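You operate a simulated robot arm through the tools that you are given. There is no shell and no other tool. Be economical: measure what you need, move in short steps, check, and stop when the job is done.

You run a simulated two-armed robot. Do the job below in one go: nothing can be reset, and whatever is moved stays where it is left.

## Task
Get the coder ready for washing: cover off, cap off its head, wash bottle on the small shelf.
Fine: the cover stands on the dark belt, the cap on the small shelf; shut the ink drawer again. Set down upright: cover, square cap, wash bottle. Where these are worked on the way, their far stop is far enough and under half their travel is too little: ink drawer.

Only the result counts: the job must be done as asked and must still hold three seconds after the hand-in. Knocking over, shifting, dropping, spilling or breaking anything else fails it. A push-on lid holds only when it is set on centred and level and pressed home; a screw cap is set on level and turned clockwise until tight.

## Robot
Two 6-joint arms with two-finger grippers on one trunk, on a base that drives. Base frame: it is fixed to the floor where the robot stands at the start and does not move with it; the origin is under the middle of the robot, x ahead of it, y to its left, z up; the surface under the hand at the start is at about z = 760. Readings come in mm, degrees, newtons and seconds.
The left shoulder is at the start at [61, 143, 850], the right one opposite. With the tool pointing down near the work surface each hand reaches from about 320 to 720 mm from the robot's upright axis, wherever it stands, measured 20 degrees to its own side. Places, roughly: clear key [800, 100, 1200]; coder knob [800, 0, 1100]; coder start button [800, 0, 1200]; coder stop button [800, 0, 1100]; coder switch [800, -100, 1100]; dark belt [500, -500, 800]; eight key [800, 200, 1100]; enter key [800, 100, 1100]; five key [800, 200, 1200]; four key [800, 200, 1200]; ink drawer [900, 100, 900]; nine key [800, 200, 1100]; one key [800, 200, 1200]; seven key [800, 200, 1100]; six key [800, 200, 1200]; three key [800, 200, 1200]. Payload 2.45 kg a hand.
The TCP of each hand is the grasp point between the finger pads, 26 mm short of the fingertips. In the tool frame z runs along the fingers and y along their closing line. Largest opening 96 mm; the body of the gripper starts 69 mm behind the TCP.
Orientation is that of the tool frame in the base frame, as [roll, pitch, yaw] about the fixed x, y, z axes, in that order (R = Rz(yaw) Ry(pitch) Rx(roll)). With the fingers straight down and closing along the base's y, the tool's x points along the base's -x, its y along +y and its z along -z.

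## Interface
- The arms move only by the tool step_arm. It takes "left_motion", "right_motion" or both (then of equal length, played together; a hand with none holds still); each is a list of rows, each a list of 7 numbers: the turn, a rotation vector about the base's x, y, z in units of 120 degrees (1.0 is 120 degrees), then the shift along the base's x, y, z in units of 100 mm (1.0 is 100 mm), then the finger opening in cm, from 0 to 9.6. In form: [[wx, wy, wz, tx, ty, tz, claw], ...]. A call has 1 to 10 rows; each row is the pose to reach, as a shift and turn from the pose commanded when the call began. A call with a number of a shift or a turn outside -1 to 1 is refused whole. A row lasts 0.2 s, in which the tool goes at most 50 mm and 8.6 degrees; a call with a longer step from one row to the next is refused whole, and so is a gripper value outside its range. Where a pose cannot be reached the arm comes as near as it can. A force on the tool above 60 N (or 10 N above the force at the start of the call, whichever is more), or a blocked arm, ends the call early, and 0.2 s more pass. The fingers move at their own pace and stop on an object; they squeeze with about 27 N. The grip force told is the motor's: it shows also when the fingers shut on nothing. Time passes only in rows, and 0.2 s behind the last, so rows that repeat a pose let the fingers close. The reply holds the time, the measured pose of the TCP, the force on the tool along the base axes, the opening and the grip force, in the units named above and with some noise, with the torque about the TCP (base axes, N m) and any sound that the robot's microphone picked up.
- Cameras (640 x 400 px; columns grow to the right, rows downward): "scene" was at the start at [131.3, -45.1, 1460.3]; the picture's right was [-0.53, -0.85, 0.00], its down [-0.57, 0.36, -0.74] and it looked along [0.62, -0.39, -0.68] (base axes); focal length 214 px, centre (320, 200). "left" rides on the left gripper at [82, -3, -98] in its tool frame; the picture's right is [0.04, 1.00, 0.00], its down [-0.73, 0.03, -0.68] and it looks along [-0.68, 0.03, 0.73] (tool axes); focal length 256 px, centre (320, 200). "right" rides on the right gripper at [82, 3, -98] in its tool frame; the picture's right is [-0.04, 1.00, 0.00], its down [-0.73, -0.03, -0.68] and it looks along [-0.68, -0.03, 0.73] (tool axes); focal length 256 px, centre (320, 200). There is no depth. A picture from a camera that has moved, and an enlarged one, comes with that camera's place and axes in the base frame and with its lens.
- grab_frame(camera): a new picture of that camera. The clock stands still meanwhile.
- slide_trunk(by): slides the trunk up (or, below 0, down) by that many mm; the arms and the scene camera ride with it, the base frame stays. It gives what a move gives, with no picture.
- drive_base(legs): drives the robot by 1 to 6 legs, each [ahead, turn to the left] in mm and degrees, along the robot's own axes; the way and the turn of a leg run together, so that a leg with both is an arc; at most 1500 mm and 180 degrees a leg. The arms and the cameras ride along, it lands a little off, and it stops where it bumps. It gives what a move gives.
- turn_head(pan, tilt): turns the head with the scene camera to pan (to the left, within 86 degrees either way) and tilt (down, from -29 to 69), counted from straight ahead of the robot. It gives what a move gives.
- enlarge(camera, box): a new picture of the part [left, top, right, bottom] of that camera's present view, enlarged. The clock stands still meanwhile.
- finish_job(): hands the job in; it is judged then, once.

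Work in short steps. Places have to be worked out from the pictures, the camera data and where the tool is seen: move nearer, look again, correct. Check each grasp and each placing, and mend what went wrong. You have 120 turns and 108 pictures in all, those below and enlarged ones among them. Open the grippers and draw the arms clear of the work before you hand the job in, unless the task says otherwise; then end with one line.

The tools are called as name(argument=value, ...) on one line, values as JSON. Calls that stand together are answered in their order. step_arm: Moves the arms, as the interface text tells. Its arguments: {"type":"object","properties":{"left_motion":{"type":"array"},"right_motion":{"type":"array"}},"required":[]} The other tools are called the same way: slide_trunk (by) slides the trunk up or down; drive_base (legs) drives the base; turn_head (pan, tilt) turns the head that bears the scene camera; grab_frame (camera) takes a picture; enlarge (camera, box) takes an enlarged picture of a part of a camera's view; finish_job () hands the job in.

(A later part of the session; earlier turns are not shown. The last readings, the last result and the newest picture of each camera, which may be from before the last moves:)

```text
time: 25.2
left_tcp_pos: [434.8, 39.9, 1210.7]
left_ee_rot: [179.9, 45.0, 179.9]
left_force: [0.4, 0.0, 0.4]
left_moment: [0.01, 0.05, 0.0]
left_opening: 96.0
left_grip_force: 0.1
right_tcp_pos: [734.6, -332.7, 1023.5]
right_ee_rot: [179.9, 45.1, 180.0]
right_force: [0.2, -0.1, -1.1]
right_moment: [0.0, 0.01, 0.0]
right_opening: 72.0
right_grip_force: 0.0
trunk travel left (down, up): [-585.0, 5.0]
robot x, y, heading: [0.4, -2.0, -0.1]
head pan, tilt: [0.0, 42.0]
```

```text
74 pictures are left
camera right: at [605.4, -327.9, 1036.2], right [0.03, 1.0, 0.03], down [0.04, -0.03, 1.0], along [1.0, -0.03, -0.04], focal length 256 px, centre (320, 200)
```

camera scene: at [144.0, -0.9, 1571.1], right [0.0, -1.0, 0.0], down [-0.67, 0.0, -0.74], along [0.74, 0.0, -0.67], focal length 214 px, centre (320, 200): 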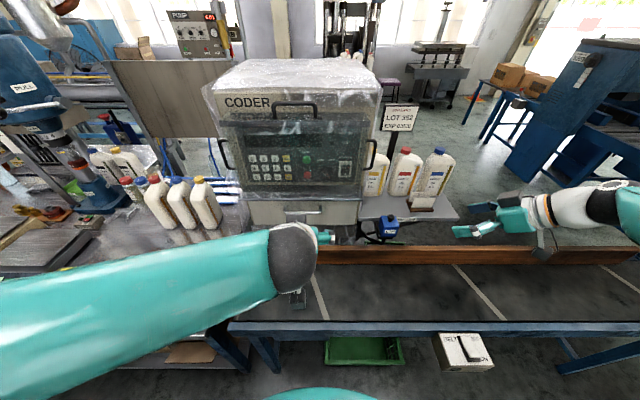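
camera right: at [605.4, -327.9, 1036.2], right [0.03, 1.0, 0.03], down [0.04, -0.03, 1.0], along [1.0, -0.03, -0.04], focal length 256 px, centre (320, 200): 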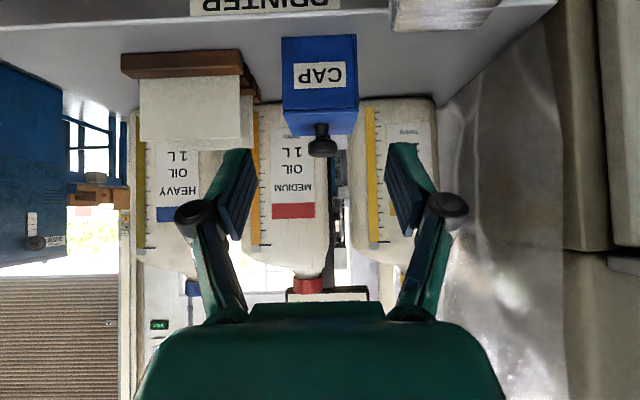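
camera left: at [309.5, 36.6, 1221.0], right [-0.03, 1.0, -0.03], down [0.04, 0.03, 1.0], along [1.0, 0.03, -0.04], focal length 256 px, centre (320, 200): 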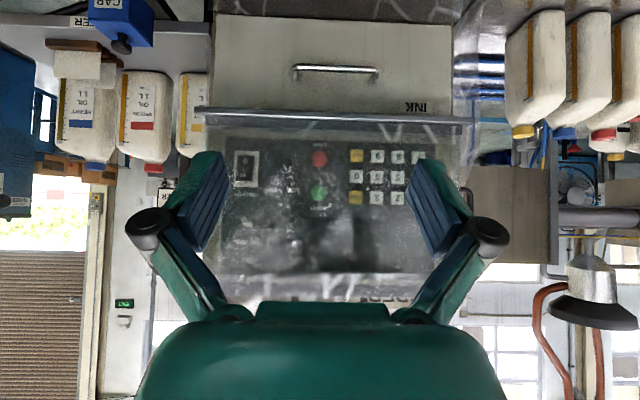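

The cap stands upright on the shelf. Next is the drawer: I'll turn the left hand level and then roll it 90° so the fingers can take the horizontal handle bar near [745, 68, 980]. The right hand moves aside meanwhile.

step_arm(left_motion=[[0, -0.0625, 0, 0, 0, -0.2, 9.6], [0, -0.125, 0, 0, 0.05, -0.5, 9.6], [0, -0.1875, 0, 0, 0.1, -0.7, 9.6], [0, -0.25, 0, 0, 0.2, -0.9, 9.6], [0, -0.3125, 0, 0, 0.25, -1, 9.6], [0, -0.375, 0, 0, 0.3, -1, 9.6]], right_motion=[[0, 0, 0, -0.2, 0, 0.1, 7.2], [0, 0, 0, -0.5, -0.1, 0.2, 7.2], [0, 0, 0, -0.8, -0.2, 0.3, 7.2], [0, 0, 0, -1, -0.3, 0.3, 7.2], [0, 0, 0, -1, -0.4, 0.3, 7.2], [0, 0, 0, -1, -0.4, 0.3, 7.2]])

step_arm(left_motion=[[0.07, 0, 0, 0, 0, -0.1, 9.6], [0.14, 0, 0, 0, 0, -0.2, 9.6], [0.21, 0, 0, 0, 0, -0.3, 9.6], [0.28, 0, 0, 0, 0, -0.4, 9.6], [0.35, 0, 0, 0, 0, -0.5, 9.6], [0.42, 0, 0, 0, 0, -0.6, 9.6], [0.49, 0, 0, 0, 0, -0.7, 9.6], [0.56, 0, 0, 0, 0, -0.8, 9.6], [0.63, 0, 0, 0, 0, -0.9, 9.6], [0.7, 0, 0, 0.1, 0, -1, 9.6]])

grab_frame(camera="left")

grab_frame(camera="scene")

```text
time: 26.6
left_tcp_pos: [473.8, 34.0, 1109.2]
left_ee_rot: [-158.8, 89.9, -159.0]
left_force: [-0.3, 0.9, 0.6]
left_moment: [0.02, -0.03, 0.02]
left_opening: 96.0
left_grip_force: 0.1
left hand out of reach, approached as far as the arm can: row 4, 5, 6
right_tcp_pos: [634.9, -372.7, 1053.3]
right_ee_rot: [179.9, 44.8, 179.8]
right_force: [0.2, -1.0, -1.0]
right_moment: [-0.01, -0.02, -0.02]
right_opening: 71.9
right_grip_force: 0.0
trunk travel left (down, up): [-585.0, 5.0]
robot x, y, heading: [1.1, 1.3, -0.0]
head pan, tilt: [0.0, 42.0]
```

```text
time: 28.8
left_tcp_pos: [482.6, 34.5, 1008.8]
left_ee_rot: [90.2, 5.8, 89.9]
left_force: [0.3, -0.7, -0.6]
left_moment: [0.01, 0.02, 0.0]
left_opening: 96.3
left_grip_force: 0.1
right_tcp_pos: [635.7, -373.0, 1052.4]
right_ee_rot: [179.9, 45.0, 179.9]
right_force: [0.3, 0.8, 0.7]
right_moment: [-0.02, -0.04, -0.01]
right_opening: 72.2
right_grip_force: 0.2
trunk travel left (down, up): [-585.0, 5.0]
robot x, y, heading: [1.2, 2.5, -0.1]
head pan, tilt: [0.0, 42.0]
```

```text
73 pictures are left
camera left: at [386.2, 115.8, 997.6], right [0.0, 0.14, 0.99], down [-0.68, -0.73, 0.1], along [0.73, -0.67, 0.09], focal length 256 px, centre (320, 200)
```

left: 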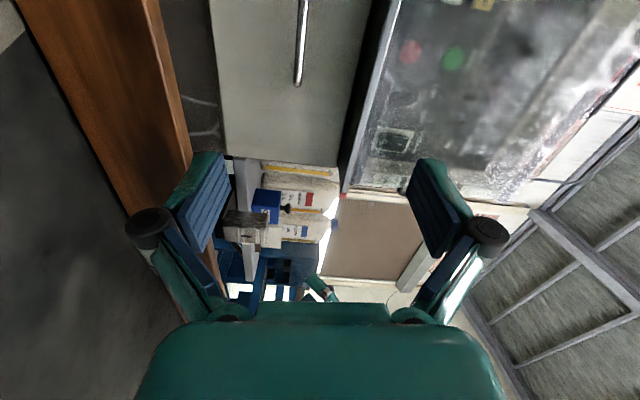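

```text
72 pictures are left
camera scene: at [145.2, -0.7, 1570.9], right [0.0, -1.0, 0.0], down [-0.67, 0.0, -0.74], along [0.74, 0.0, -0.67], focal length 214 px, centre (320, 200)
```

scene: 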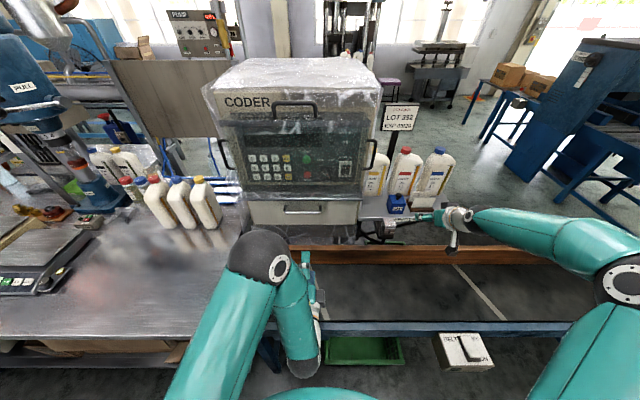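

The hand is now level and rolled. The handle is confirmed at [747, 68, 984]. I'll align with it and finish the roll.

step_arm(left_motion=[[0.02, 0, 0, 0.2, 0.1, -0.05, 9.6], [0.04, 0, 0, 0.5, 0.2, -0.15, 9.6], [0.05, 0, 0, 0.8, 0.34, -0.25, 9.6], [0.05, 0, 0, 1, 0.34, -0.25, 9.6]])

step_arm(left_motion=[[0, 0, 0, 0.3, 0, 0, 7], [0, 0, 0, 0.6, 0, 0, 7], [0, 0, 0, 0.8, 0, 0, 7], [0, 0, 0, 0.95, 0, 0, 7]])

grab_frame(camera="left")

enlarge(camera="scene", box=[240, 170, 400, 270])

```text
time: 29.8
left_tcp_pos: [582.2, 65.4, 987.2]
left_ee_rot: [90.2, -0.2, 90.3]
left_force: [0.2, 0.7, -0.8]
left_moment: [-0.01, -0.03, -0.01]
left_opening: 95.9
left_grip_force: 0.0
left hand out of reach, approached as far as the arm can: row 4
right_tcp_pos: [635.2, -373.2, 1053.1]
right_ee_rot: [179.9, 45.0, 179.9]
right_force: [0.4, -0.5, 0.0]
right_moment: [0.04, 0.0, 0.03]
right_opening: 71.8
right_grip_force: 0.1
trunk travel left (down, up): [-585.0, 5.0]
robot x, y, heading: [-5.6, -2.3, 0.0]
head pan, tilt: [0.0, 42.0]
```

```text
time: 30.8
left_tcp_pos: [674.3, 47.9, 993.2]
left_ee_rot: [90.4, -0.1, 90.7]
left_force: [0.7, 0.9, 0.6]
left_moment: [0.02, -0.01, -0.02]
left_opening: 70.1
left_grip_force: 0.1
left hand out of reach, approached as far as the arm can: row 1, 2, 3, 4
right_tcp_pos: [636.5, -372.1, 1052.8]
right_ee_rot: [179.8, 45.1, -180.0]
right_force: [-0.6, 0.2, 0.2]
right_moment: [0.0, -0.02, -0.02]
right_opening: 72.0
right_grip_force: 0.1
trunk travel left (down, up): [-585.0, 5.0]
robot x, y, heading: [0.7, 0.2, 0.1]
head pan, tilt: [0.0, 42.0]
```

```text
71 pictures are left
camera left: at [574.9, 128.4, 990.0], right [0.01, 0.04, 1.0], down [-0.67, -0.74, 0.03], along [0.74, -0.67, 0.02], focal length 256 px, centre (320, 200)
```

left: 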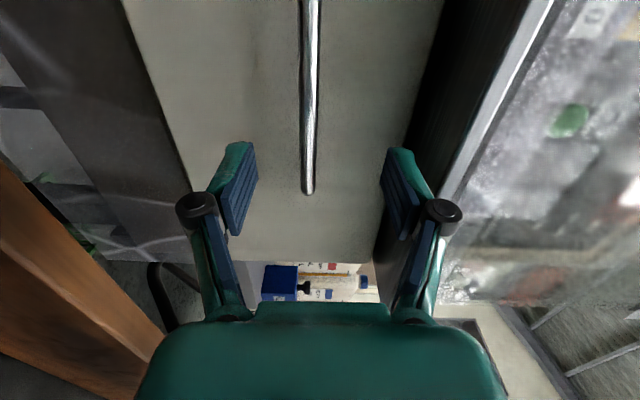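

```text
4.00 times, centred on (320, 220) of scene
camera zoom: at [144.9, -0.7, 1570.9], right [0.0, -1.0, 0.0], down [-0.67, 0.0, -0.74], along [0.74, 0.0, -0.67], focal length 858 px, centre (320, 120)
```

zoom: 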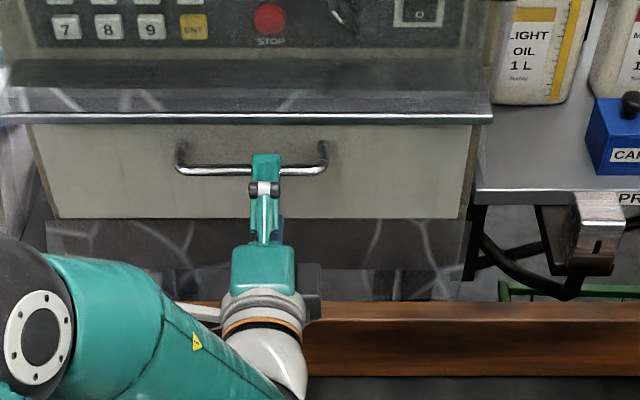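

The arm tracks with some lag, but the handle bar is straight ahead, about 65 mm further. I'll go on in smaller moves.

step_arm(left_motion=[[0, 0, 0, 0.2, 0, -0.04, 7], [0, 0, 0, 0.4, 0, -0.06, 7], [0, 0, 0, 0.5, 0, -0.08, 7]])

grab_frame(camera="left")

```text
time: 31.6
left_tcp_pos: [722.5, 34.9, 988.8]
left_ee_rot: [90.3, -0.1, 90.8]
left_force: [0.1, 0.6, 0.1]
left_moment: [-0.01, -0.03, -0.01]
left_opening: 70.0
left_grip_force: 0.2
left hand out of reach, approached as far as the arm can: row 1, 2, 3
right_tcp_pos: [636.0, -371.9, 1052.8]
right_ee_rot: [179.9, 44.9, 179.9]
right_force: [0.2, 0.6, 0.5]
right_moment: [0.0, 0.02, -0.01]
right_opening: 72.1
right_grip_force: 0.0
trunk travel left (down, up): [-585.0, 5.0]
robot x, y, heading: [1.1, -2.8, 0.2]
head pan, tilt: [0.0, 42.0]
```

```text
69 pictures are left
camera left: at [623.8, 116.8, 986.1], right [0.01, 0.04, 1.0], down [-0.67, -0.74, 0.03], along [0.74, -0.67, 0.02], focal length 256 px, centre (320, 200)
```

left: 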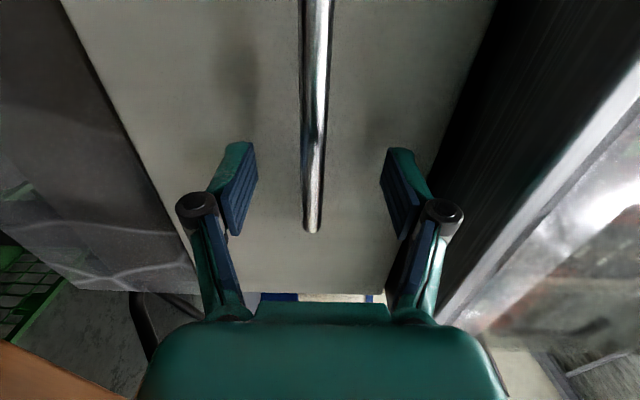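

The bar lies between the fingers, 10 mm ahead of the TCP. I'll go forward 8 mm more and close.

step_arm(left_motion=[[0, 0, 0, 0.08, 0.02, -0.02, 7], [0, 0, 0, 0.08, 0.02, -0.02, 0.5], [0, 0, 0, 0.08, 0.02, -0.02, 0.5], [0, 0, 0, 0.08, 0.02, -0.02, 0.5], [0, 0, 0, 0.08, 0.02, -0.02, 0.5]])

enlarge(camera="scene", box=[240, 170, 400, 270])

```text
time: 32.8
left_tcp_pos: [729.5, 33.0, 984.7]
left_ee_rot: [90.8, -0.1, 90.5]
left_force: [-2.5, -0.7, -17.6]
left_moment: [-0.07, -0.06, 0.1]
left_opening: 10.5
left_grip_force: 37.6
left hand out of reach, approached as far as the arm can: row 1, 2, 3, 4, 5
right_tcp_pos: [636.7, -371.9, 1052.3]
right_ee_rot: [179.9, 44.9, -180.0]
right_force: [-0.4, -1.1, -0.7]
right_moment: [0.03, 0.04, 0.01]
right_opening: 71.8
right_grip_force: 0.1
trunk travel left (down, up): [-585.0, 5.0]
robot x, y, heading: [-0.2, -0.7, 0.1]
head pan, tilt: [0.0, 42.0]
```

```text
4.00 times, centred on (320, 220) of scene
camera zoom: at [146.7, -0.7, 1570.5], right [0.0, -1.0, 0.0], down [-0.67, 0.0, -0.74], along [0.74, 0.0, -0.67], focal length 858 px, centre (320, 120)
```

zoom: 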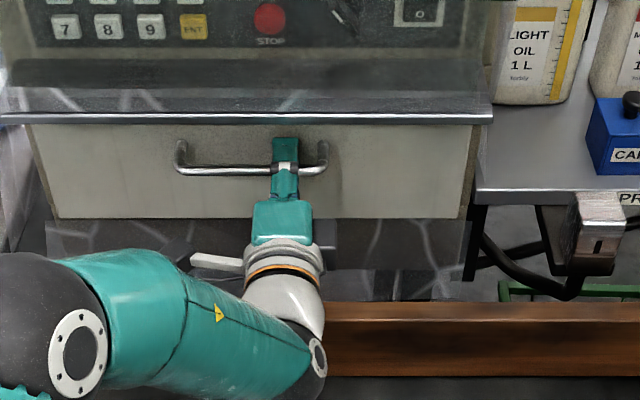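

The bar is gripped at 10.5 mm. I'll pull straight back 80 mm and watch the forces.

step_arm(left_motion=[[0, 0, 0, -0.1, -0.05, 0.02, 0.5], [0, 0, 0, -0.25, -0.1, 0.03, 0.5], [0, 0, 0, -0.4, -0.15, 0.03, 0.5], [0, 0, 0, -0.6, -0.2, 0.03, 0.5], [0, 0, 0, -0.8, -0.25, 0.03, 0.5]])

enlarge(camera="scene", box=[220, 150, 420, 275])

```text
time: 34.0
left_tcp_pos: [652.1, 9.6, 990.6]
left_ee_rot: [90.4, 0.0, 90.4]
left_force: [-0.8, 15.0, -22.3]
left_moment: [0.24, -0.24, -0.02]
left_opening: 20.2
left_grip_force: 11.2
right_tcp_pos: [637.8, -370.5, 1052.1]
right_ee_rot: [-179.9, 44.9, -180.0]
right_force: [-0.6, -0.3, -0.1]
right_moment: [0.01, -0.03, -0.01]
right_opening: 72.0
right_grip_force: 0.1
trunk travel left (down, up): [-585.0, 5.0]
robot x, y, heading: [3.4, 0.1, 0.1]
head pan, tilt: [0.0, 42.0]
```

```text
3.20 times, centred on (320, 212) of scene
camera zoom: at [147.4, 1.0, 1570.7], right [0.0, -1.0, 0.0], down [-0.67, 0.0, -0.74], along [0.74, 0.0, -0.67], focal length 686 px, centre (320, 160)
```

zoom: 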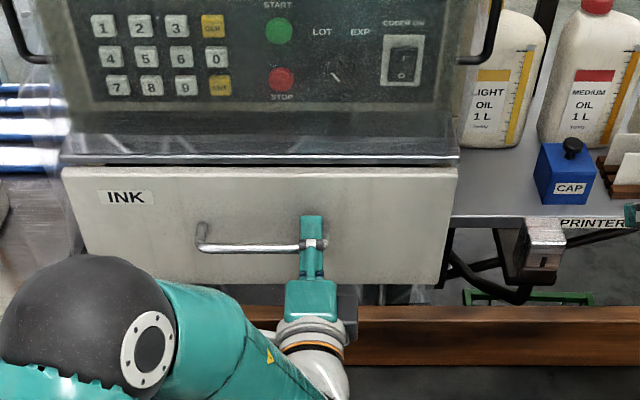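

The drawer is opening, but the hand slid to the end of the bar. I'll shift back along +y, settle the height, and go on pulling.

step_arm(left_motion=[[0, 0, 0, 0, 0.1, -0.04, 0.5], [0, 0, 0, 0, 0.25, -0.06, 0.5], [0, 0, 0, -0.15, 0.4, -0.06, 0.5], [0, 0, 0, -0.35, 0.5, -0.06, 0.5], [0, 0, 0, -0.6, 0.5, -0.06, 0.5], [0, 0, 0, -0.8, 0.5, -0.06, 0.5]])

enlarge(camera="scene", box=[200, 150, 440, 300])

```text
time: 35.4
left_tcp_pos: [569.7, 58.2, 985.0]
left_ee_rot: [90.2, -0.1, 90.2]
left_force: [-1.4, -1.1, -9.4]
left_moment: [-0.05, 0.01, 0.04]
left_opening: 11.5
left_grip_force: 5.1
right_tcp_pos: [636.0, -372.8, 1053.2]
right_ee_rot: [179.9, 44.8, 179.9]
right_force: [-0.2, 0.0, 0.4]
right_moment: [-0.03, -0.01, -0.01]
right_opening: 71.9
right_grip_force: 0.1
trunk travel left (down, up): [-585.0, 5.0]
robot x, y, heading: [1.4, -1.5, 0.1]
head pan, tilt: [0.0, 42.0]
```

```text
2.67 times, centred on (320, 225) of scene
camera zoom: at [145.3, -1.2, 1570.9], right [0.0, -1.0, 0.0], down [-0.67, 0.0, -0.74], along [0.74, 0.0, -0.67], focal length 572 px, centre (320, 133)
```

zoom: 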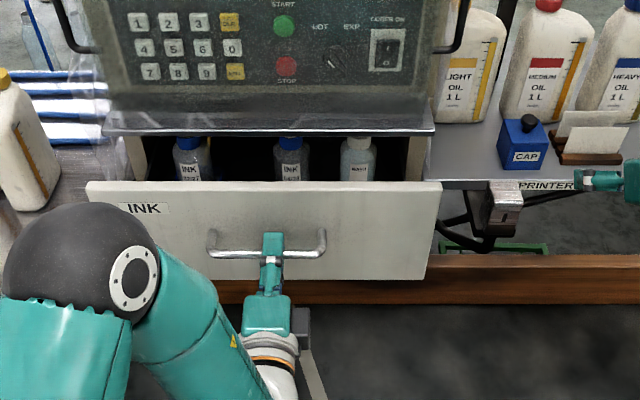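

Three bottles are visible: two INK and one that may be WASH on the right. I'll keep pulling toward the far stop.

step_arm(left_motion=[[0, 0, 0, -0.2, 0, 0, 0.5], [0, 0, 0, -0.4, 0, 0, 0.5], [0, 0, 0, -0.6, 0, 0, 0.5], [0, 0, 0, -0.8, 0, 0, 0.5], [0, 0, 0, -0.95, 0, 0, 0.5]])

enlarge(camera="scene", box=[200, 150, 440, 300])

```text
time: 36.6
left_tcp_pos: [476.8, 57.8, 986.0]
left_ee_rot: [90.9, -0.1, 90.1]
left_force: [-0.8, 10.8, -20.1]
left_moment: [-0.03, 0.05, -0.76]
left_opening: 10.7
left_grip_force: 38.1
left hand out of reach, approached as far as the arm can: row 5
right_tcp_pos: [637.8, -370.3, 1053.1]
right_ee_rot: [180.0, 44.9, -179.9]
right_force: [0.4, 0.2, -0.2]
right_moment: [-0.02, 0.03, 0.02]
right_opening: 71.9
right_grip_force: 0.0
trunk travel left (down, up): [-585.0, 5.0]
robot x, y, heading: [0.7, 0.7, -0.1]
head pan, tilt: [0.0, 42.0]
```

```text
2.67 times, centred on (320, 225) of scene
camera zoom: at [146.4, 1.0, 1570.5], right [0.0, -1.0, 0.0], down [-0.67, 0.0, -0.74], along [0.74, 0.0, -0.67], focal length 572 px, centre (320, 133)
```

zoom: 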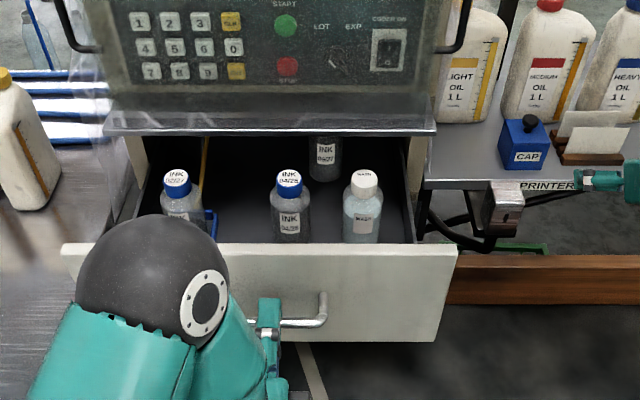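

The drawer is about 250 mm open and the wash bottle with the white cap is exposed near [638, -55]. The left hand keeps hold of the handle. I'll bring the right hand above, tool down, to look from close.

step_arm(right_motion=[[0, 0.0625, 0, -0.1, 0, 0.3, 7.2], [0, 0.125, 0, -0.3, 0.2, 0.6, 7.2], [0, 0.1875, 0, -0.5, 0.5, 0.9, 7.2], [0, 0.25, 0, -0.6, 0.8, 1, 7.2], [0, 0.3125, 0, -0.6, 1, 1, 7.2], [0, 0.375, 0, -0.6, 1, 1, 7.2]])

step_arm(right_motion=[[0, 0, 0, 0, 0.4, 0.2, 7.2], [0, 0, 0, 0, 0.8, 0.4, 7.2], [0, 0, 0, 0, 1, 0.5, 7.2]])

step_arm(right_motion=[[0, 0, 0, 0, 0.4, 0, 7.2], [0, 0, 0, 0, 0.8, 0, 7.2], [0, 0, 0, 0, 1, 0, 7.2]])

grab_frame(camera="right")

```text
time: 38.0
left_tcp_pos: [478.7, 57.8, 985.0]
left_ee_rot: [90.9, 0.0, 90.2]
left_force: [1.4, 14.6, -28.3]
left_moment: [-0.02, 0.04, -0.07]
left_opening: 10.6
left_grip_force: 37.5
right_tcp_pos: [580.0, -270.1, 1151.3]
right_ee_rot: [-179.9, -0.1, -179.9]
right_force: [-0.1, 0.5, 1.0]
right_moment: [-0.02, 0.01, 0.01]
right_opening: 72.1
right_grip_force: 0.1
trunk travel left (down, up): [-585.0, 5.0]
robot x, y, heading: [2.3, 0.2, -0.0]
head pan, tilt: [0.0, 42.0]
```

```text
time: 38.8
left_tcp_pos: [477.8, 57.8, 984.6]
left_ee_rot: [91.0, 0.0, 90.2]
left_force: [-0.7, 15.3, -28.6]
left_moment: [-0.04, 0.12, -0.28]
left_opening: 10.5
left_grip_force: 38.5
right_tcp_pos: [579.4, -169.7, 1202.5]
right_ee_rot: [-179.9, -0.3, 179.9]
right_force: [-0.6, -0.8, -0.7]
right_moment: [0.01, -0.01, 0.02]
right_opening: 72.3
right_grip_force: 0.0
trunk travel left (down, up): [-585.0, 5.0]
robot x, y, heading: [1.4, -1.6, 0.2]
head pan, tilt: [0.0, 42.0]
```

```text
time: 39.6
left_tcp_pos: [478.6, 57.6, 984.8]
left_ee_rot: [90.9, 0.0, 90.0]
left_force: [0.9, 15.3, -28.2]
left_moment: [-0.03, 0.09, -0.28]
left_opening: 10.8
left_grip_force: 37.7
right_tcp_pos: [577.9, -68.2, 1203.3]
right_ee_rot: [-179.9, -0.1, 179.9]
right_force: [-0.6, -0.5, 0.0]
right_moment: [0.0, -0.01, 0.0]
right_opening: 72.0
right_grip_force: 0.0
trunk travel left (down, up): [-585.0, 5.0]
robot x, y, heading: [-0.5, -0.6, -0.1]
head pan, tilt: [0.0, 42.0]
```

```text
64 pictures are left
camera right: at [495.3, -64.4, 1302.0], right [0.04, 1.0, 0.0], down [0.74, -0.03, 0.68], along [0.68, -0.03, -0.74], focal length 256 px, centre (320, 200)
```

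right: 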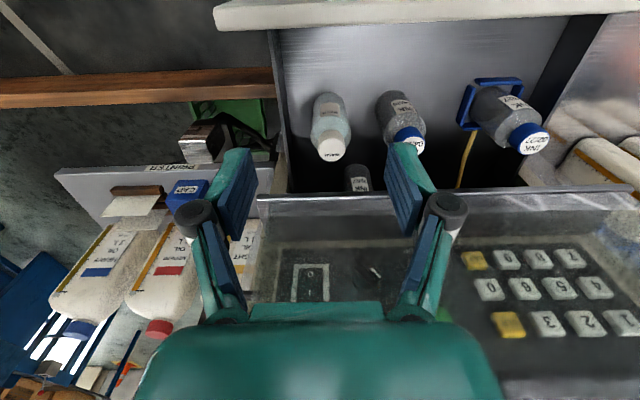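

The wash bottle stands at about [658, -57] with its top at z≈1030. Given the drawer front and the cover ledge, I'll use a 10° tilt and approach from above. First I'll move over it and look.

step_arm(right_motion=[[0, -0.04, 0, 0.2, 0.03, 0, 7.2], [0, -0.083, 0, 0.45, 0.06, 0, 7.2], [0, -0.083, 0, 0.6, 0.1, -0.3, 7.2], [0, -0.083, 0, 0.7, 0.11, -0.6, 7.2]])

grab_frame(camera="right")

enlarge(camera="scene", box=[240, 150, 400, 250])

```text
time: 40.6
left_tcp_pos: [478.7, 57.6, 986.5]
left_ee_rot: [90.9, -0.1, 90.0]
left_force: [1.5, 13.6, -28.7]
left_moment: [-0.04, 0.11, 0.0]
left_opening: 10.6
left_grip_force: 37.9
right_tcp_pos: [649.3, -60.0, 1140.5]
right_ee_rot: [-179.9, 9.8, -179.9]
right_force: [-0.8, 0.3, -0.1]
right_moment: [0.01, 0.01, -0.01]
right_opening: 71.9
right_grip_force: 0.0
trunk travel left (down, up): [-585.0, 5.0]
robot x, y, heading: [1.7, 1.4, 0.0]
head pan, tilt: [0.0, 42.0]
```

```text
63 pictures are left
camera right: at [549.2, -55.6, 1225.0], right [0.04, 1.0, 0.01], down [0.61, -0.03, 0.79], along [0.79, -0.03, -0.61], focal length 256 px, centre (320, 200)
```

right: 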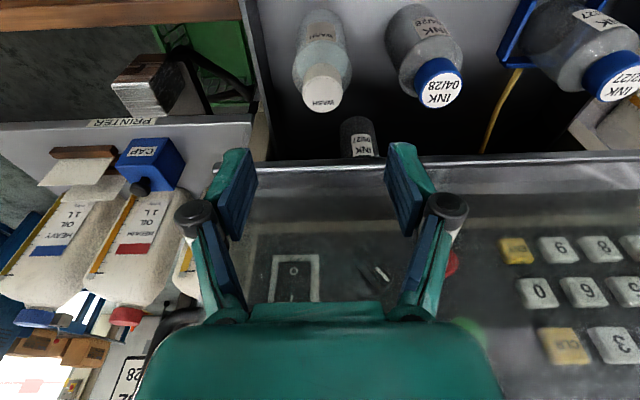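

```text
4.00 times, centred on (320, 200) of scene
camera zoom: at [147.9, 1.7, 1570.6], right [0.0, -1.0, 0.0], down [-0.67, 0.0, -0.74], along [0.74, 0.0, -0.67], focal length 858 px, centre (320, 200)
```

zoom: 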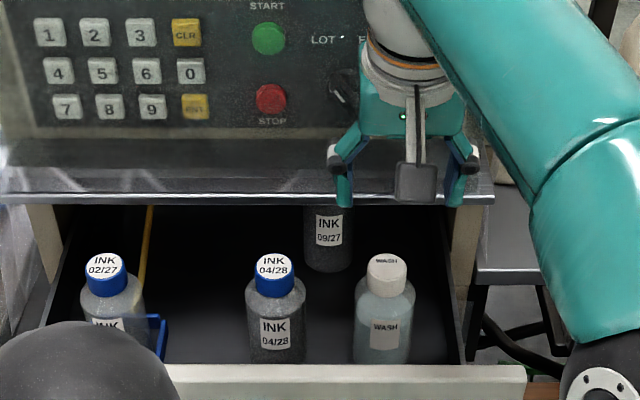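

The bottle's cap is centred between the fingers. I'll descend 100 mm and check.

step_arm(right_motion=[[0, 0, 0, 0.01, 0.02, -0.3, 7.2], [0, 0, 0, 0.02, 0.03, -0.6, 7.2], [0, 0, 0, 0.03, 0.03, -0.85, 7.2], [0, 0, 0, 0.03, 0.03, -1, 7.2]])

grab_frame(camera="right")

enlarge(camera="scene", box=[260, 170, 420, 270])

```text
time: 41.6
left_tcp_pos: [477.4, 58.0, 984.8]
left_ee_rot: [90.8, 0.0, 90.2]
left_force: [0.5, 13.2, -27.8]
left_moment: [-0.01, 0.09, 0.03]
left_opening: 10.9
left_grip_force: 38.1
right_tcp_pos: [650.6, -56.6, 1040.7]
right_ee_rot: [-179.8, 9.9, 180.0]
right_force: [0.3, 0.2, 0.1]
right_moment: [-0.04, -0.04, 0.03]
right_opening: 72.1
right_grip_force: 0.1
trunk travel left (down, up): [-585.0, 5.0]
robot x, y, heading: [1.8, -0.3, -0.0]
head pan, tilt: [0.0, 42.0]
```

```text
61 pictures are left
camera right: at [551.6, -52.2, 1124.3], right [0.04, 1.0, 0.01], down [0.61, -0.03, 0.79], along [0.79, -0.03, -0.61], focal length 256 px, centre (320, 200)
```

right: 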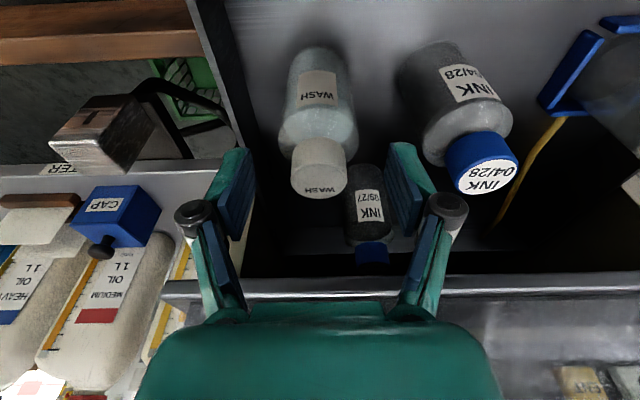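

```text
4.00 times, centred on (340, 220) of scene
camera zoom: at [147.6, 1.6, 1570.6], right [0.0, -1.0, 0.0], down [-0.67, 0.0, -0.74], along [0.74, 0.0, -0.67], focal length 858 px, centre (240, 120)
```

zoom: 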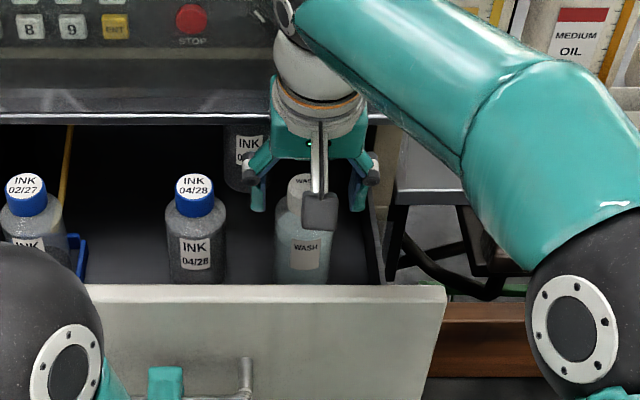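

The newest rays put the bottle's axis at x≈659, y≈-56. I'll shift 8 mm forward, descend to grip the body, and close.

step_arm(right_motion=[[0, 0, 0, 0.08, 0, -0.1, 7.2], [0, 0, 0, 0.08, 0, -0.3, 7.2], [0, 0, 0, 0.08, 0, -0.5, 7.2], [0, 0, 0, 0.08, 0, -0.62, 7.2], [0, 0, 0, 0.08, 0, -0.62, 3], [0, 0, 0, 0.08, 0, -0.62, 3], [0, 0, 0, 0.08, 0, -0.62, 3]])

grab_frame(camera="right")

```text
time: 43.2
left_tcp_pos: [478.1, 57.0, 984.4]
left_ee_rot: [91.0, 0.0, 90.1]
left_force: [0.0, 14.7, -27.7]
left_moment: [-0.01, 0.11, 0.1]
left_opening: 11.0
left_grip_force: 37.6
right_tcp_pos: [658.5, -56.6, 980.4]
right_ee_rot: [-179.9, 9.8, 179.9]
right_force: [0.9, -1.2, 0.6]
right_moment: [-0.11, -0.09, 0.01]
right_opening: 55.3
right_grip_force: 27.6
trunk travel left (down, up): [-585.0, 5.0]
robot x, y, heading: [-0.7, -3.5, 0.2]
head pan, tilt: [0.0, 42.0]
```

```text
59 pictures are left
camera right: at [559.3, -52.2, 1063.3], right [0.04, 1.0, 0.01], down [0.61, -0.03, 0.79], along [0.79, -0.03, -0.61], focal length 256 px, centre (320, 200)
```

right: 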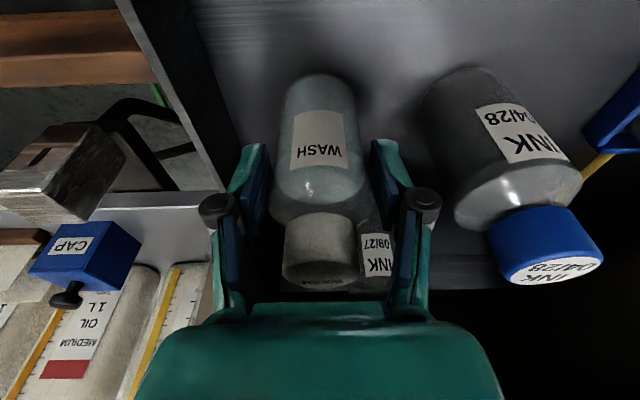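

The wash bottle is gripped at 55 mm. I'll lift it 100 mm straight up and then further, out to the right.

step_arm(right_motion=[[0, 0, 0, 0, 0, 0.1, 3], [0, 0, 0, 0, 0, 0.3, 3], [0, 0, 0, -0.05, 0, 0.55, 3], [0, 0, 0, -0.15, 0, 0.8, 3], [0, 0, 0, -0.25, 0, 1, 3]])

step_arm(right_motion=[[0, 0, 0, -0.15, 0, 0.3, 3], [0, 0, 0, -0.3, -0.25, 0.5, 3], [0, 0, 0, -0.4, -0.6, 0.5, 3], [0, 0, 0, -0.5, -1, 0.5, 3]])

step_arm(right_motion=[[0, 0, 0, -0.15, -0.4, 0, 3], [0, 0, 0, -0.3, -0.8, 0, 3], [0, 0, 0, -0.4, -1, 0, 3]])

grab_frame(camera="right")

grab_frame(camera="scene")

```text
time: 44.4
left_tcp_pos: [478.0, 57.1, 984.6]
left_ee_rot: [90.9, 0.0, 90.1]
left_force: [-0.8, 13.0, -28.1]
left_moment: [-0.03, 0.14, 0.14]
left_opening: 11.0
left_grip_force: 37.7
right_tcp_pos: [633.2, -53.5, 1080.8]
right_ee_rot: [-179.9, 9.8, -179.9]
right_force: [0.0, -1.0, -1.9]
right_moment: [-0.01, -0.01, -0.02]
right_opening: 55.3
right_grip_force: 26.4
trunk travel left (down, up): [-585.0, 5.0]
robot x, y, heading: [-1.5, 0.1, 0.1]
head pan, tilt: [0.0, 42.0]
```

```text
time: 45.4
left_tcp_pos: [478.6, 58.1, 984.9]
left_ee_rot: [90.9, -0.1, 90.1]
left_force: [-1.7, 9.7, -29.2]
left_moment: [-0.01, 0.15, 1.24]
left_opening: 10.9
left_grip_force: 37.9
right_tcp_pos: [583.7, -157.1, 1130.1]
right_ee_rot: [180.0, 9.7, -180.0]
right_force: [0.0, 0.4, -2.3]
right_moment: [0.0, 0.01, -0.03]
right_opening: 55.2
right_grip_force: 27.2
trunk travel left (down, up): [-585.0, 5.0]
robot x, y, heading: [-1.9, 5.6, 0.0]
head pan, tilt: [0.0, 42.0]
```

```text
time: 46.2
left_tcp_pos: [478.1, 58.9, 983.4]
left_ee_rot: [90.9, 0.0, 90.1]
left_force: [-0.8, 12.9, -27.9]
left_moment: [-0.02, 0.16, 0.32]
left_opening: 10.7
left_grip_force: 38.1
right_tcp_pos: [542.7, -255.4, 1129.3]
right_ee_rot: [180.0, 9.8, 180.0]
right_force: [-0.2, 0.1, -1.9]
right_moment: [0.03, 0.01, 0.02]
right_opening: 55.1
right_grip_force: 26.6
trunk travel left (down, up): [-585.0, 5.0]
robot x, y, heading: [4.4, 0.7, -0.2]
head pan, tilt: [0.0, 42.0]
```

```text
58 pictures are left
camera right: at [444.6, -251.7, 1213.6], right [0.04, 1.0, 0.01], down [0.61, -0.03, 0.79], along [0.79, -0.03, -0.61], focal length 256 px, centre (320, 200)
```

right: 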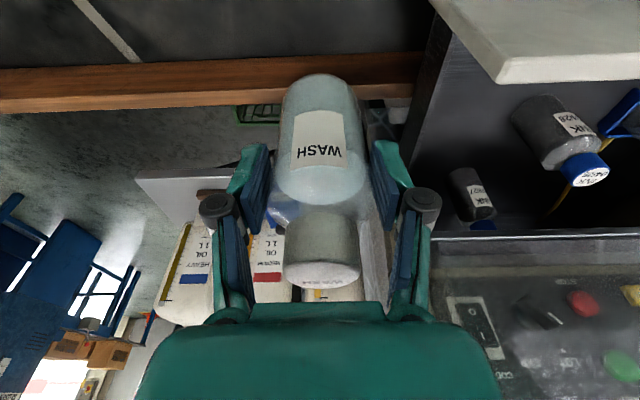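

```text
57 pictures are left
camera scene: at [147.3, 1.3, 1570.6], right [0.0, -1.0, 0.0], down [-0.67, 0.0, -0.74], along [0.74, 0.0, -0.67], focal length 214 px, centre (320, 200)
```

scene: 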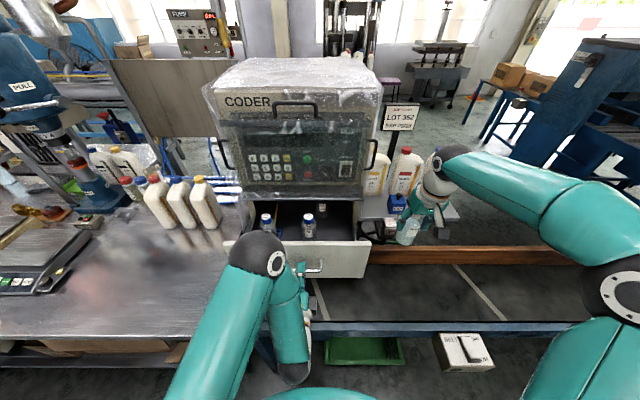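

The bottle (about 2 N) is secure. Because the shelf needs a 45° grasp to be reached, I'll stand the bottle on the clear belt near [510, -330] and regrasp it there. Going down in stages.

step_arm(right_motion=[[0, 0, 0, -0.1, -0.2, -0.3, 3], [0, 0, 0, -0.2, -0.4, -0.6, 3], [0, 0, 0, -0.3, -0.6, -0.85, 3], [0, 0, 0, -0.33, -0.75, -1, 3]])

step_arm(right_motion=[[0, 0, 0, 0, 0, -0.4, 3], [0, 0, 0, 0, 0, -0.8, 3], [0, 0, 0, 0, 0, -1, 3]])

step_arm(right_motion=[[0, 0, 0, 0, 0, -0.3, 3], [0, 0, 0, 0, 0, -0.6, 3], [0, 0, 0, 0, 0, -0.75, 3]])

enlarge(camera="scene", box=[380, 220, 540, 320])

grab_frame(camera="right")

```text
time: 47.2
left_tcp_pos: [477.9, 57.2, 985.7]
left_ee_rot: [90.8, 0.0, 90.1]
left_force: [0.3, 11.6, -28.5]
left_moment: [-0.01, 0.14, 0.28]
left_opening: 10.7
left_grip_force: 38.0
right_tcp_pos: [511.3, -330.6, 1029.7]
right_ee_rot: [-179.9, 9.8, -180.0]
right_force: [0.0, -0.5, -2.1]
right_moment: [-0.01, 0.03, -0.01]
right_opening: 55.3
right_grip_force: 27.3
trunk travel left (down, up): [-585.0, 5.0]
robot x, y, heading: [0.8, 0.1, -0.2]
head pan, tilt: [0.0, 42.0]
```

```text
time: 48.0
left_tcp_pos: [477.9, 57.6, 985.1]
left_ee_rot: [90.9, 0.1, 90.1]
left_force: [1.5, 13.1, -28.6]
left_moment: [0.0, 0.14, 0.14]
left_opening: 11.1
left_grip_force: 37.7
right_tcp_pos: [511.1, -332.1, 930.7]
right_ee_rot: [179.9, 9.9, 180.0]
right_force: [-0.1, 0.2, -2.0]
right_moment: [0.05, 0.03, 0.03]
right_opening: 55.1
right_grip_force: 27.0
trunk travel left (down, up): [-585.0, 5.0]
robot x, y, heading: [1.0, -0.4, -0.1]
head pan, tilt: [0.0, 42.0]
```

```text
time: 48.8
left_tcp_pos: [478.7, 57.2, 984.5]
left_ee_rot: [90.9, 0.1, 90.0]
left_force: [0.7, 11.8, -29.2]
left_moment: [-0.06, 0.12, 0.07]
left_opening: 10.6
left_grip_force: 38.1
right_tcp_pos: [510.6, -331.2, 855.3]
right_ee_rot: [180.0, 9.8, -179.9]
right_force: [0.7, 0.9, -2.8]
right_moment: [0.0, 0.04, -0.07]
right_opening: 54.9
right_grip_force: 27.0
trunk travel left (down, up): [-585.0, 5.0]
robot x, y, heading: [-2.1, 0.5, 0.1]
head pan, tilt: [0.0, 42.0]
```

```text
4.00 times, centred on (460, 270) of scene
camera zoom: at [147.8, 1.3, 1570.6], right [0.0, -1.0, 0.0], down [-0.67, 0.0, -0.74], along [0.74, 0.0, -0.67], focal length 858 px, centre (-240, -80)
```

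zoom: 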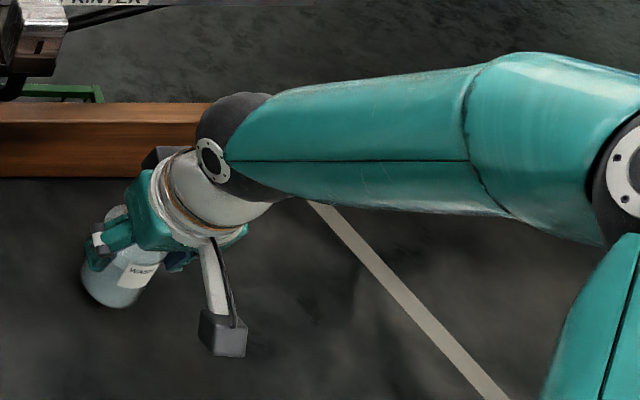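

```text
55 pictures are left
camera right: at [412.2, -327.4, 938.9], right [0.04, 1.0, 0.01], down [0.61, -0.03, 0.79], along [0.79, -0.03, -0.61], focal length 256 px, centre (320, 200)
```

right: 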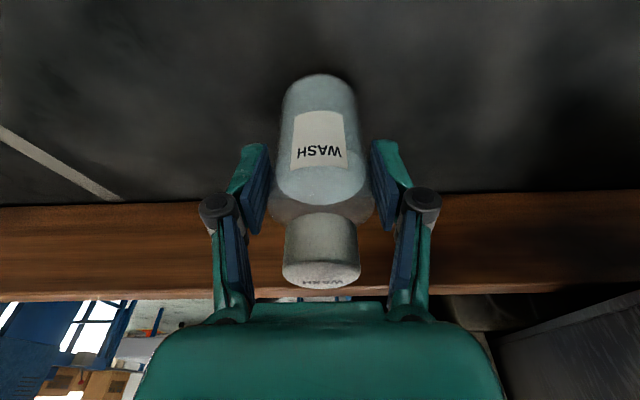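

The bottle's bottom is about 60 mm below the TCP, at z≈795. I'll lower gently until it touches.

step_arm(right_motion=[[0, 0, 0, 0, 0, -0.1, 3], [0, 0, 0, 0, 0, -0.15, 3]])

step_arm(right_motion=[[0, 0, 0, 0, 0, -0.04, 3], [0, 0, 0, 0, 0, -0.08, 3]])

step_arm(right_motion=[[0, 0, 0, 0, 0, -0.03, 3], [0, 0, 0, 0, 0, -0.06, 3]])

```text
time: 49.4
left_tcp_pos: [475.8, 58.1, 985.4]
left_ee_rot: [91.0, 0.0, 89.9]
left_force: [-0.5, 7.0, -33.5]
left_moment: [0.04, 0.25, 0.52]
left_opening: 11.0
left_grip_force: 37.9
right_tcp_pos: [511.3, -332.0, 842.6]
right_ee_rot: [-179.7, 10.2, -180.0]
right_force: [-3.5, 3.1, 23.1]
right_moment: [0.1, -0.26, 0.07]
right_opening: 56.1
right_grip_force: 27.0
trunk travel left (down, up): [-585.0, 5.0]
robot x, y, heading: [0.6, -1.5, -0.2]
head pan, tilt: [0.0, 42.0]
```

```text
time: 50.0
left_tcp_pos: [476.8, 58.2, 984.5]
left_ee_rot: [90.9, 0.0, 89.9]
left_force: [-0.3, 7.4, -30.6]
left_moment: [0.03, 0.16, -0.38]
left_opening: 10.9
left_grip_force: 38.3
right_tcp_pos: [511.7, -331.1, 834.2]
right_ee_rot: [-179.7, 10.1, -180.0]
right_force: [1.9, 2.6, 23.4]
right_moment: [0.07, -0.37, 0.01]
right_opening: 56.1
right_grip_force: 27.2
trunk travel left (down, up): [-585.0, 5.0]
robot x, y, heading: [-0.2, 1.0, 0.1]
head pan, tilt: [0.0, 42.0]
```

```text
time: 50.6
left_tcp_pos: [474.9, 56.8, 984.7]
left_ee_rot: [91.0, 0.0, 90.1]
left_force: [-0.6, 6.1, -32.3]
left_moment: [0.02, 0.14, -0.34]
left_opening: 10.7
left_grip_force: 38.1
right_tcp_pos: [509.4, -331.1, 828.2]
right_ee_rot: [-179.9, 9.9, 179.8]
right_force: [2.7, 3.9, 23.0]
right_moment: [0.11, -0.35, -0.02]
right_opening: 55.6
right_grip_force: 26.8
trunk travel left (down, up): [-585.0, 5.0]
robot x, y, heading: [1.4, 4.2, -0.0]
head pan, tilt: [0.0, 42.0]
```

The bottle is on the belt; contact came at ≈842 and the fingers slid a little further down. I'll open, rise along the tool axis, and look.

step_arm(right_motion=[[0, 0, 0, 0, 0, 0, 6.5], [0, 0, 0, 0, 0, 0, 7.6], [0, 0, 0, 0, 0, 0, 7.6], [0, 0, 0, -0.05, 0, 0.3, 7.6], [0, 0, 0, -0.13, 0, 0.7, 7.6], [0, 0, 0, -0.18, 0, 1, 7.6]])

grab_frame(camera="right")

```text
time: 52.0
left_tcp_pos: [478.0, 58.0, 984.9]
left_ee_rot: [90.9, 0.0, 90.1]
left_force: [-1.1, 11.5, -28.2]
left_moment: [-0.04, 0.16, 0.26]
left_opening: 10.9
left_grip_force: 37.7
right_tcp_pos: [491.3, -331.6, 926.9]
right_ee_rot: [-179.9, 9.9, -179.9]
right_force: [-0.5, 0.2, 0.4]
right_moment: [0.01, -0.02, -0.02]
right_opening: 76.3
right_grip_force: 0.2
trunk travel left (down, up): [-585.0, 5.0]
robot x, y, heading: [-0.0, 1.3, 0.0]
head pan, tilt: [0.0, 42.0]
```

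```text
54 pictures are left
camera right: at [393.4, -326.6, 1011.0], right [0.04, 1.0, 0.01], down [0.61, -0.03, 0.79], along [0.79, -0.03, -0.61], focal length 256 px, centre (320, 200)
```

right: 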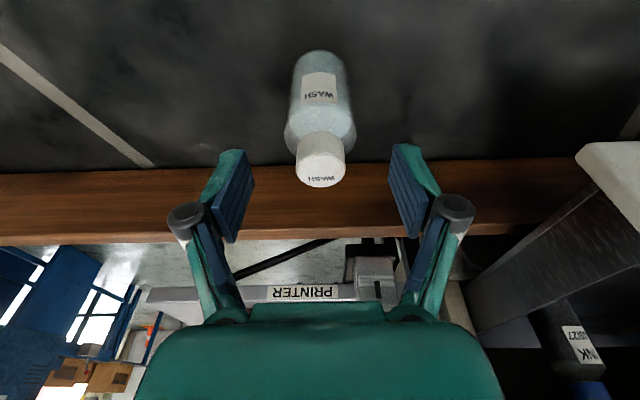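

The bottle stands upright on the belt. I'll tilt to 45° at a point on the approach line, then check.

step_arm(right_motion=[[0, -0.058, 0, -0.15, 0, 0.05, 7.6], [0, -0.117, 0, -0.3, 0, 0.05, 7.6], [0, -0.175, 0, -0.45, 0, 0, 7.6], [0, -0.233, 0, -0.6, 0, -0.05, 7.6], [0, -0.2917, 0, -0.6, 0.0, -0.09, 7.6]])

grab_frame(camera="right")

```text
time: 53.2
left_tcp_pos: [477.9, 56.9, 985.1]
left_ee_rot: [90.9, -0.1, 89.9]
left_force: [1.5, 14.0, -28.5]
left_moment: [-0.11, 0.13, -1.07]
left_opening: 10.6
left_grip_force: 38.2
right_tcp_pos: [455.2, -264.7, 969.5]
right_ee_rot: [-177.5, 43.1, -180.0]
right_force: [0.0, -0.6, -0.4]
right_moment: [-0.03, 0.0, -0.04]
right_opening: 76.3
right_grip_force: 0.1
right hand out of reach, approached as far as the arm can: row 2, 3, 4, 5
trunk travel left (down, up): [-585.0, 5.0]
robot x, y, heading: [0.6, -2.0, -0.1]
head pan, tilt: [0.0, 42.0]
```

```text
53 pictures are left
camera right: at [327.0, -256.0, 986.4], right [0.06, 1.0, 0.0], down [0.07, 0.0, 1.0], along [1.0, -0.06, -0.07], focal length 256 px, centre (320, 200)
```

right: 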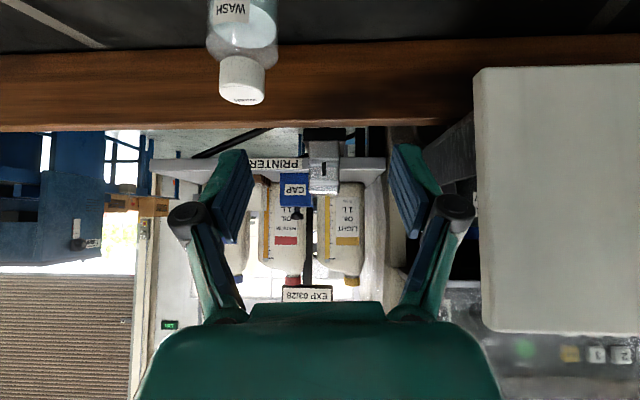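

That pose is too near the robot. The drawer is finished with, so I'll push it shut with the left hand, which frees the trunk to be lowered for the regrasp. I'll raise the right hand out of the way at the same time.

step_arm(left_motion=[[0, 0, 0, 0.2, 0, 0, 0.5], [0, 0, 0, 0.4, 0, 0, 0.5], [0, 0, 0, 0.6, 0, 0, 0.5], [0, 0, 0, 0.8, 0.02, 0, 0.5], [0, 0, 0, 1, 0.03, 0, 0.5]], right_motion=[[0, 0, 0, 0, -0.2, 0.2, 7.6], [0, 0, 0, 0, -0.4, 0.4, 7.6], [0, 0, 0, 0, -0.6, 0.6, 7.6], [0, 0, 0, 0, -0.8, 0.8, 7.6], [0, 0, 0, 0, -0.8, 1, 7.6]])

step_arm(left_motion=[[0, 0, 0, 0.2, 0, 0, 0.5], [0, 0, 0, 0.4, 0.02, 0, 0.5], [0, 0, 0, 0.6, 0.04, 0, 0.5], [0, 0, 0, 0.8, 0.06, 0, 0.5], [0, 0, 0, 1, 0.08, 0, 0.5]])

grab_frame(camera="scene")

```text
time: 54.4
left_tcp_pos: [577.1, 56.1, 985.7]
left_ee_rot: [90.6, -0.1, 89.7]
left_force: [-0.9, -5.5, -26.9]
left_moment: [-0.15, 0.07, 0.49]
left_opening: 10.8
left_grip_force: 37.7
right_tcp_pos: [455.6, -348.5, 1064.2]
right_ee_rot: [-177.4, 42.8, 179.9]
right_force: [0.4, 0.1, 0.2]
right_moment: [0.03, -0.01, -0.01]
right_opening: 76.0
right_grip_force: 0.0
right hand out of reach, approached as far as the arm can: row 5
trunk travel left (down, up): [-585.0, 5.0]
robot x, y, heading: [-4.0, 1.5, -0.1]
head pan, tilt: [0.0, 42.0]
```

```text
time: 55.6
left_tcp_pos: [675.3, 57.5, 985.1]
left_ee_rot: [91.7, 0.0, 91.5]
left_force: [0.7, 22.0, -38.6]
left_moment: [0.13, 0.1, 0.07]
left_opening: 10.9
left_grip_force: 37.9
left hand out of reach, approached as far as the arm can: row 2, 3, 4, 5
right_tcp_pos: [457.6, -344.2, 1062.6]
right_ee_rot: [-177.3, 42.6, -180.0]
right_force: [0.6, 0.7, -0.1]
right_moment: [0.02, -0.01, -0.01]
right_opening: 75.9
right_grip_force: 0.1
trunk travel left (down, up): [-585.0, 5.0]
robot x, y, heading: [-1.5, -2.1, 0.0]
head pan, tilt: [0.0, 42.0]
```

```text
52 pictures are left
camera scene: at [150.5, 3.0, 1570.2], right [0.0, -1.0, 0.0], down [-0.67, 0.0, -0.74], along [0.74, 0.0, -0.67], focal length 214 px, centre (320, 200)
```

scene: 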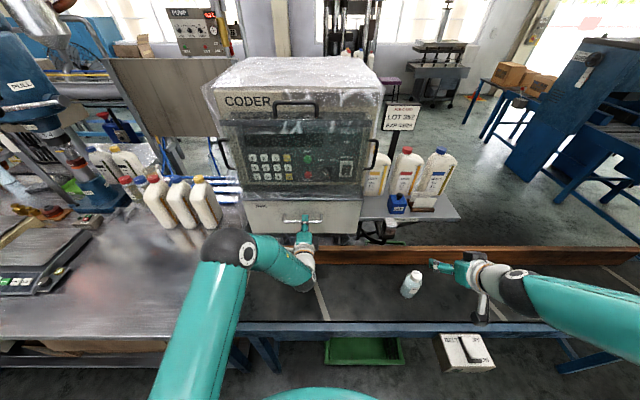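

The drawer is nearly shut, with about 55 mm to go. I'll push on, relieving the sideways force by easing in y.

step_arm(left_motion=[[0, 0, 0, 0.15, -0.05, 0.03, 0.5], [0, 0, 0, 0.3, -0.1, 0.03, 0.5], [0, 0, 0, 0.42, -0.13, 0.03, 0.5], [0, 0, 0, 0.52, -0.16, 0.03, 0.5]])

step_arm(left_motion=[[0, 0, 0, 0.05, -0.02, 0, 0.5], [0, 0, 0, 0.1, -0.03, 0, 0.5], [0, 0, 0, 0.14, -0.04, 0, 0.5]])

enlarge(camera="scene", box=[220, 160, 420, 285])

```text
time: 56.6
left_tcp_pos: [724.0, 34.6, 992.3]
left_ee_rot: [91.0, 0.0, 90.4]
left_force: [-7.9, 12.4, -28.9]
left_moment: [0.13, 0.12, 0.0]
left_opening: 25.0
left_grip_force: 14.7
right_tcp_pos: [456.0, -347.6, 1064.9]
right_ee_rot: [-177.4, 42.7, 180.0]
right_force: [-0.4, -0.1, 0.7]
right_moment: [0.01, -0.01, 0.03]
right_opening: 75.8
right_grip_force: 0.0
trunk travel left (down, up): [-585.0, 5.0]
robot x, y, heading: [-0.7, 1.3, 0.1]
head pan, tilt: [0.0, 42.0]
```

```text
time: 57.4
left_tcp_pos: [735.8, 27.9, 990.2]
left_ee_rot: [91.1, -0.2, 89.8]
left_force: [-29.3, 7.5, -29.3]
left_moment: [-0.13, -0.53, 0.21]
left_opening: 22.3
left_grip_force: 17.7
right_tcp_pos: [453.7, -346.7, 1065.0]
right_ee_rot: [-177.4, 43.0, 179.9]
right_force: [0.4, -0.4, 0.6]
right_moment: [0.0, -0.01, -0.03]
right_opening: 75.9
right_grip_force: 0.1
trunk travel left (down, up): [-585.0, 5.0]
robot x, y, heading: [-3.0, 1.2, -0.0]
head pan, tilt: [0.0, 42.0]
```

```text
3.20 times, centred on (320, 222) of scene
camera zoom: at [143.7, 0.4, 1570.9], right [0.0, -1.0, 0.0], down [-0.67, 0.0, -0.74], along [0.74, 0.0, -0.67], focal length 686 px, centre (320, 128)
```

zoom: 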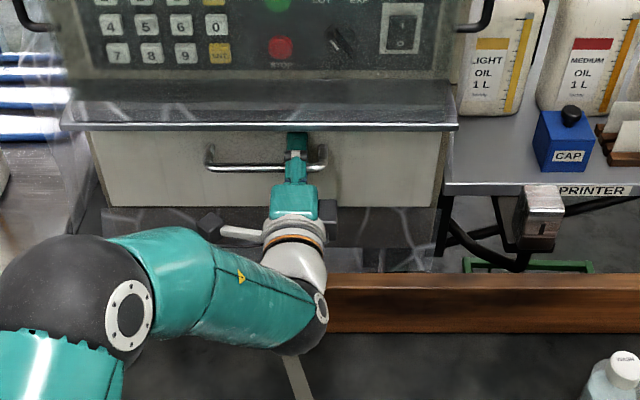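

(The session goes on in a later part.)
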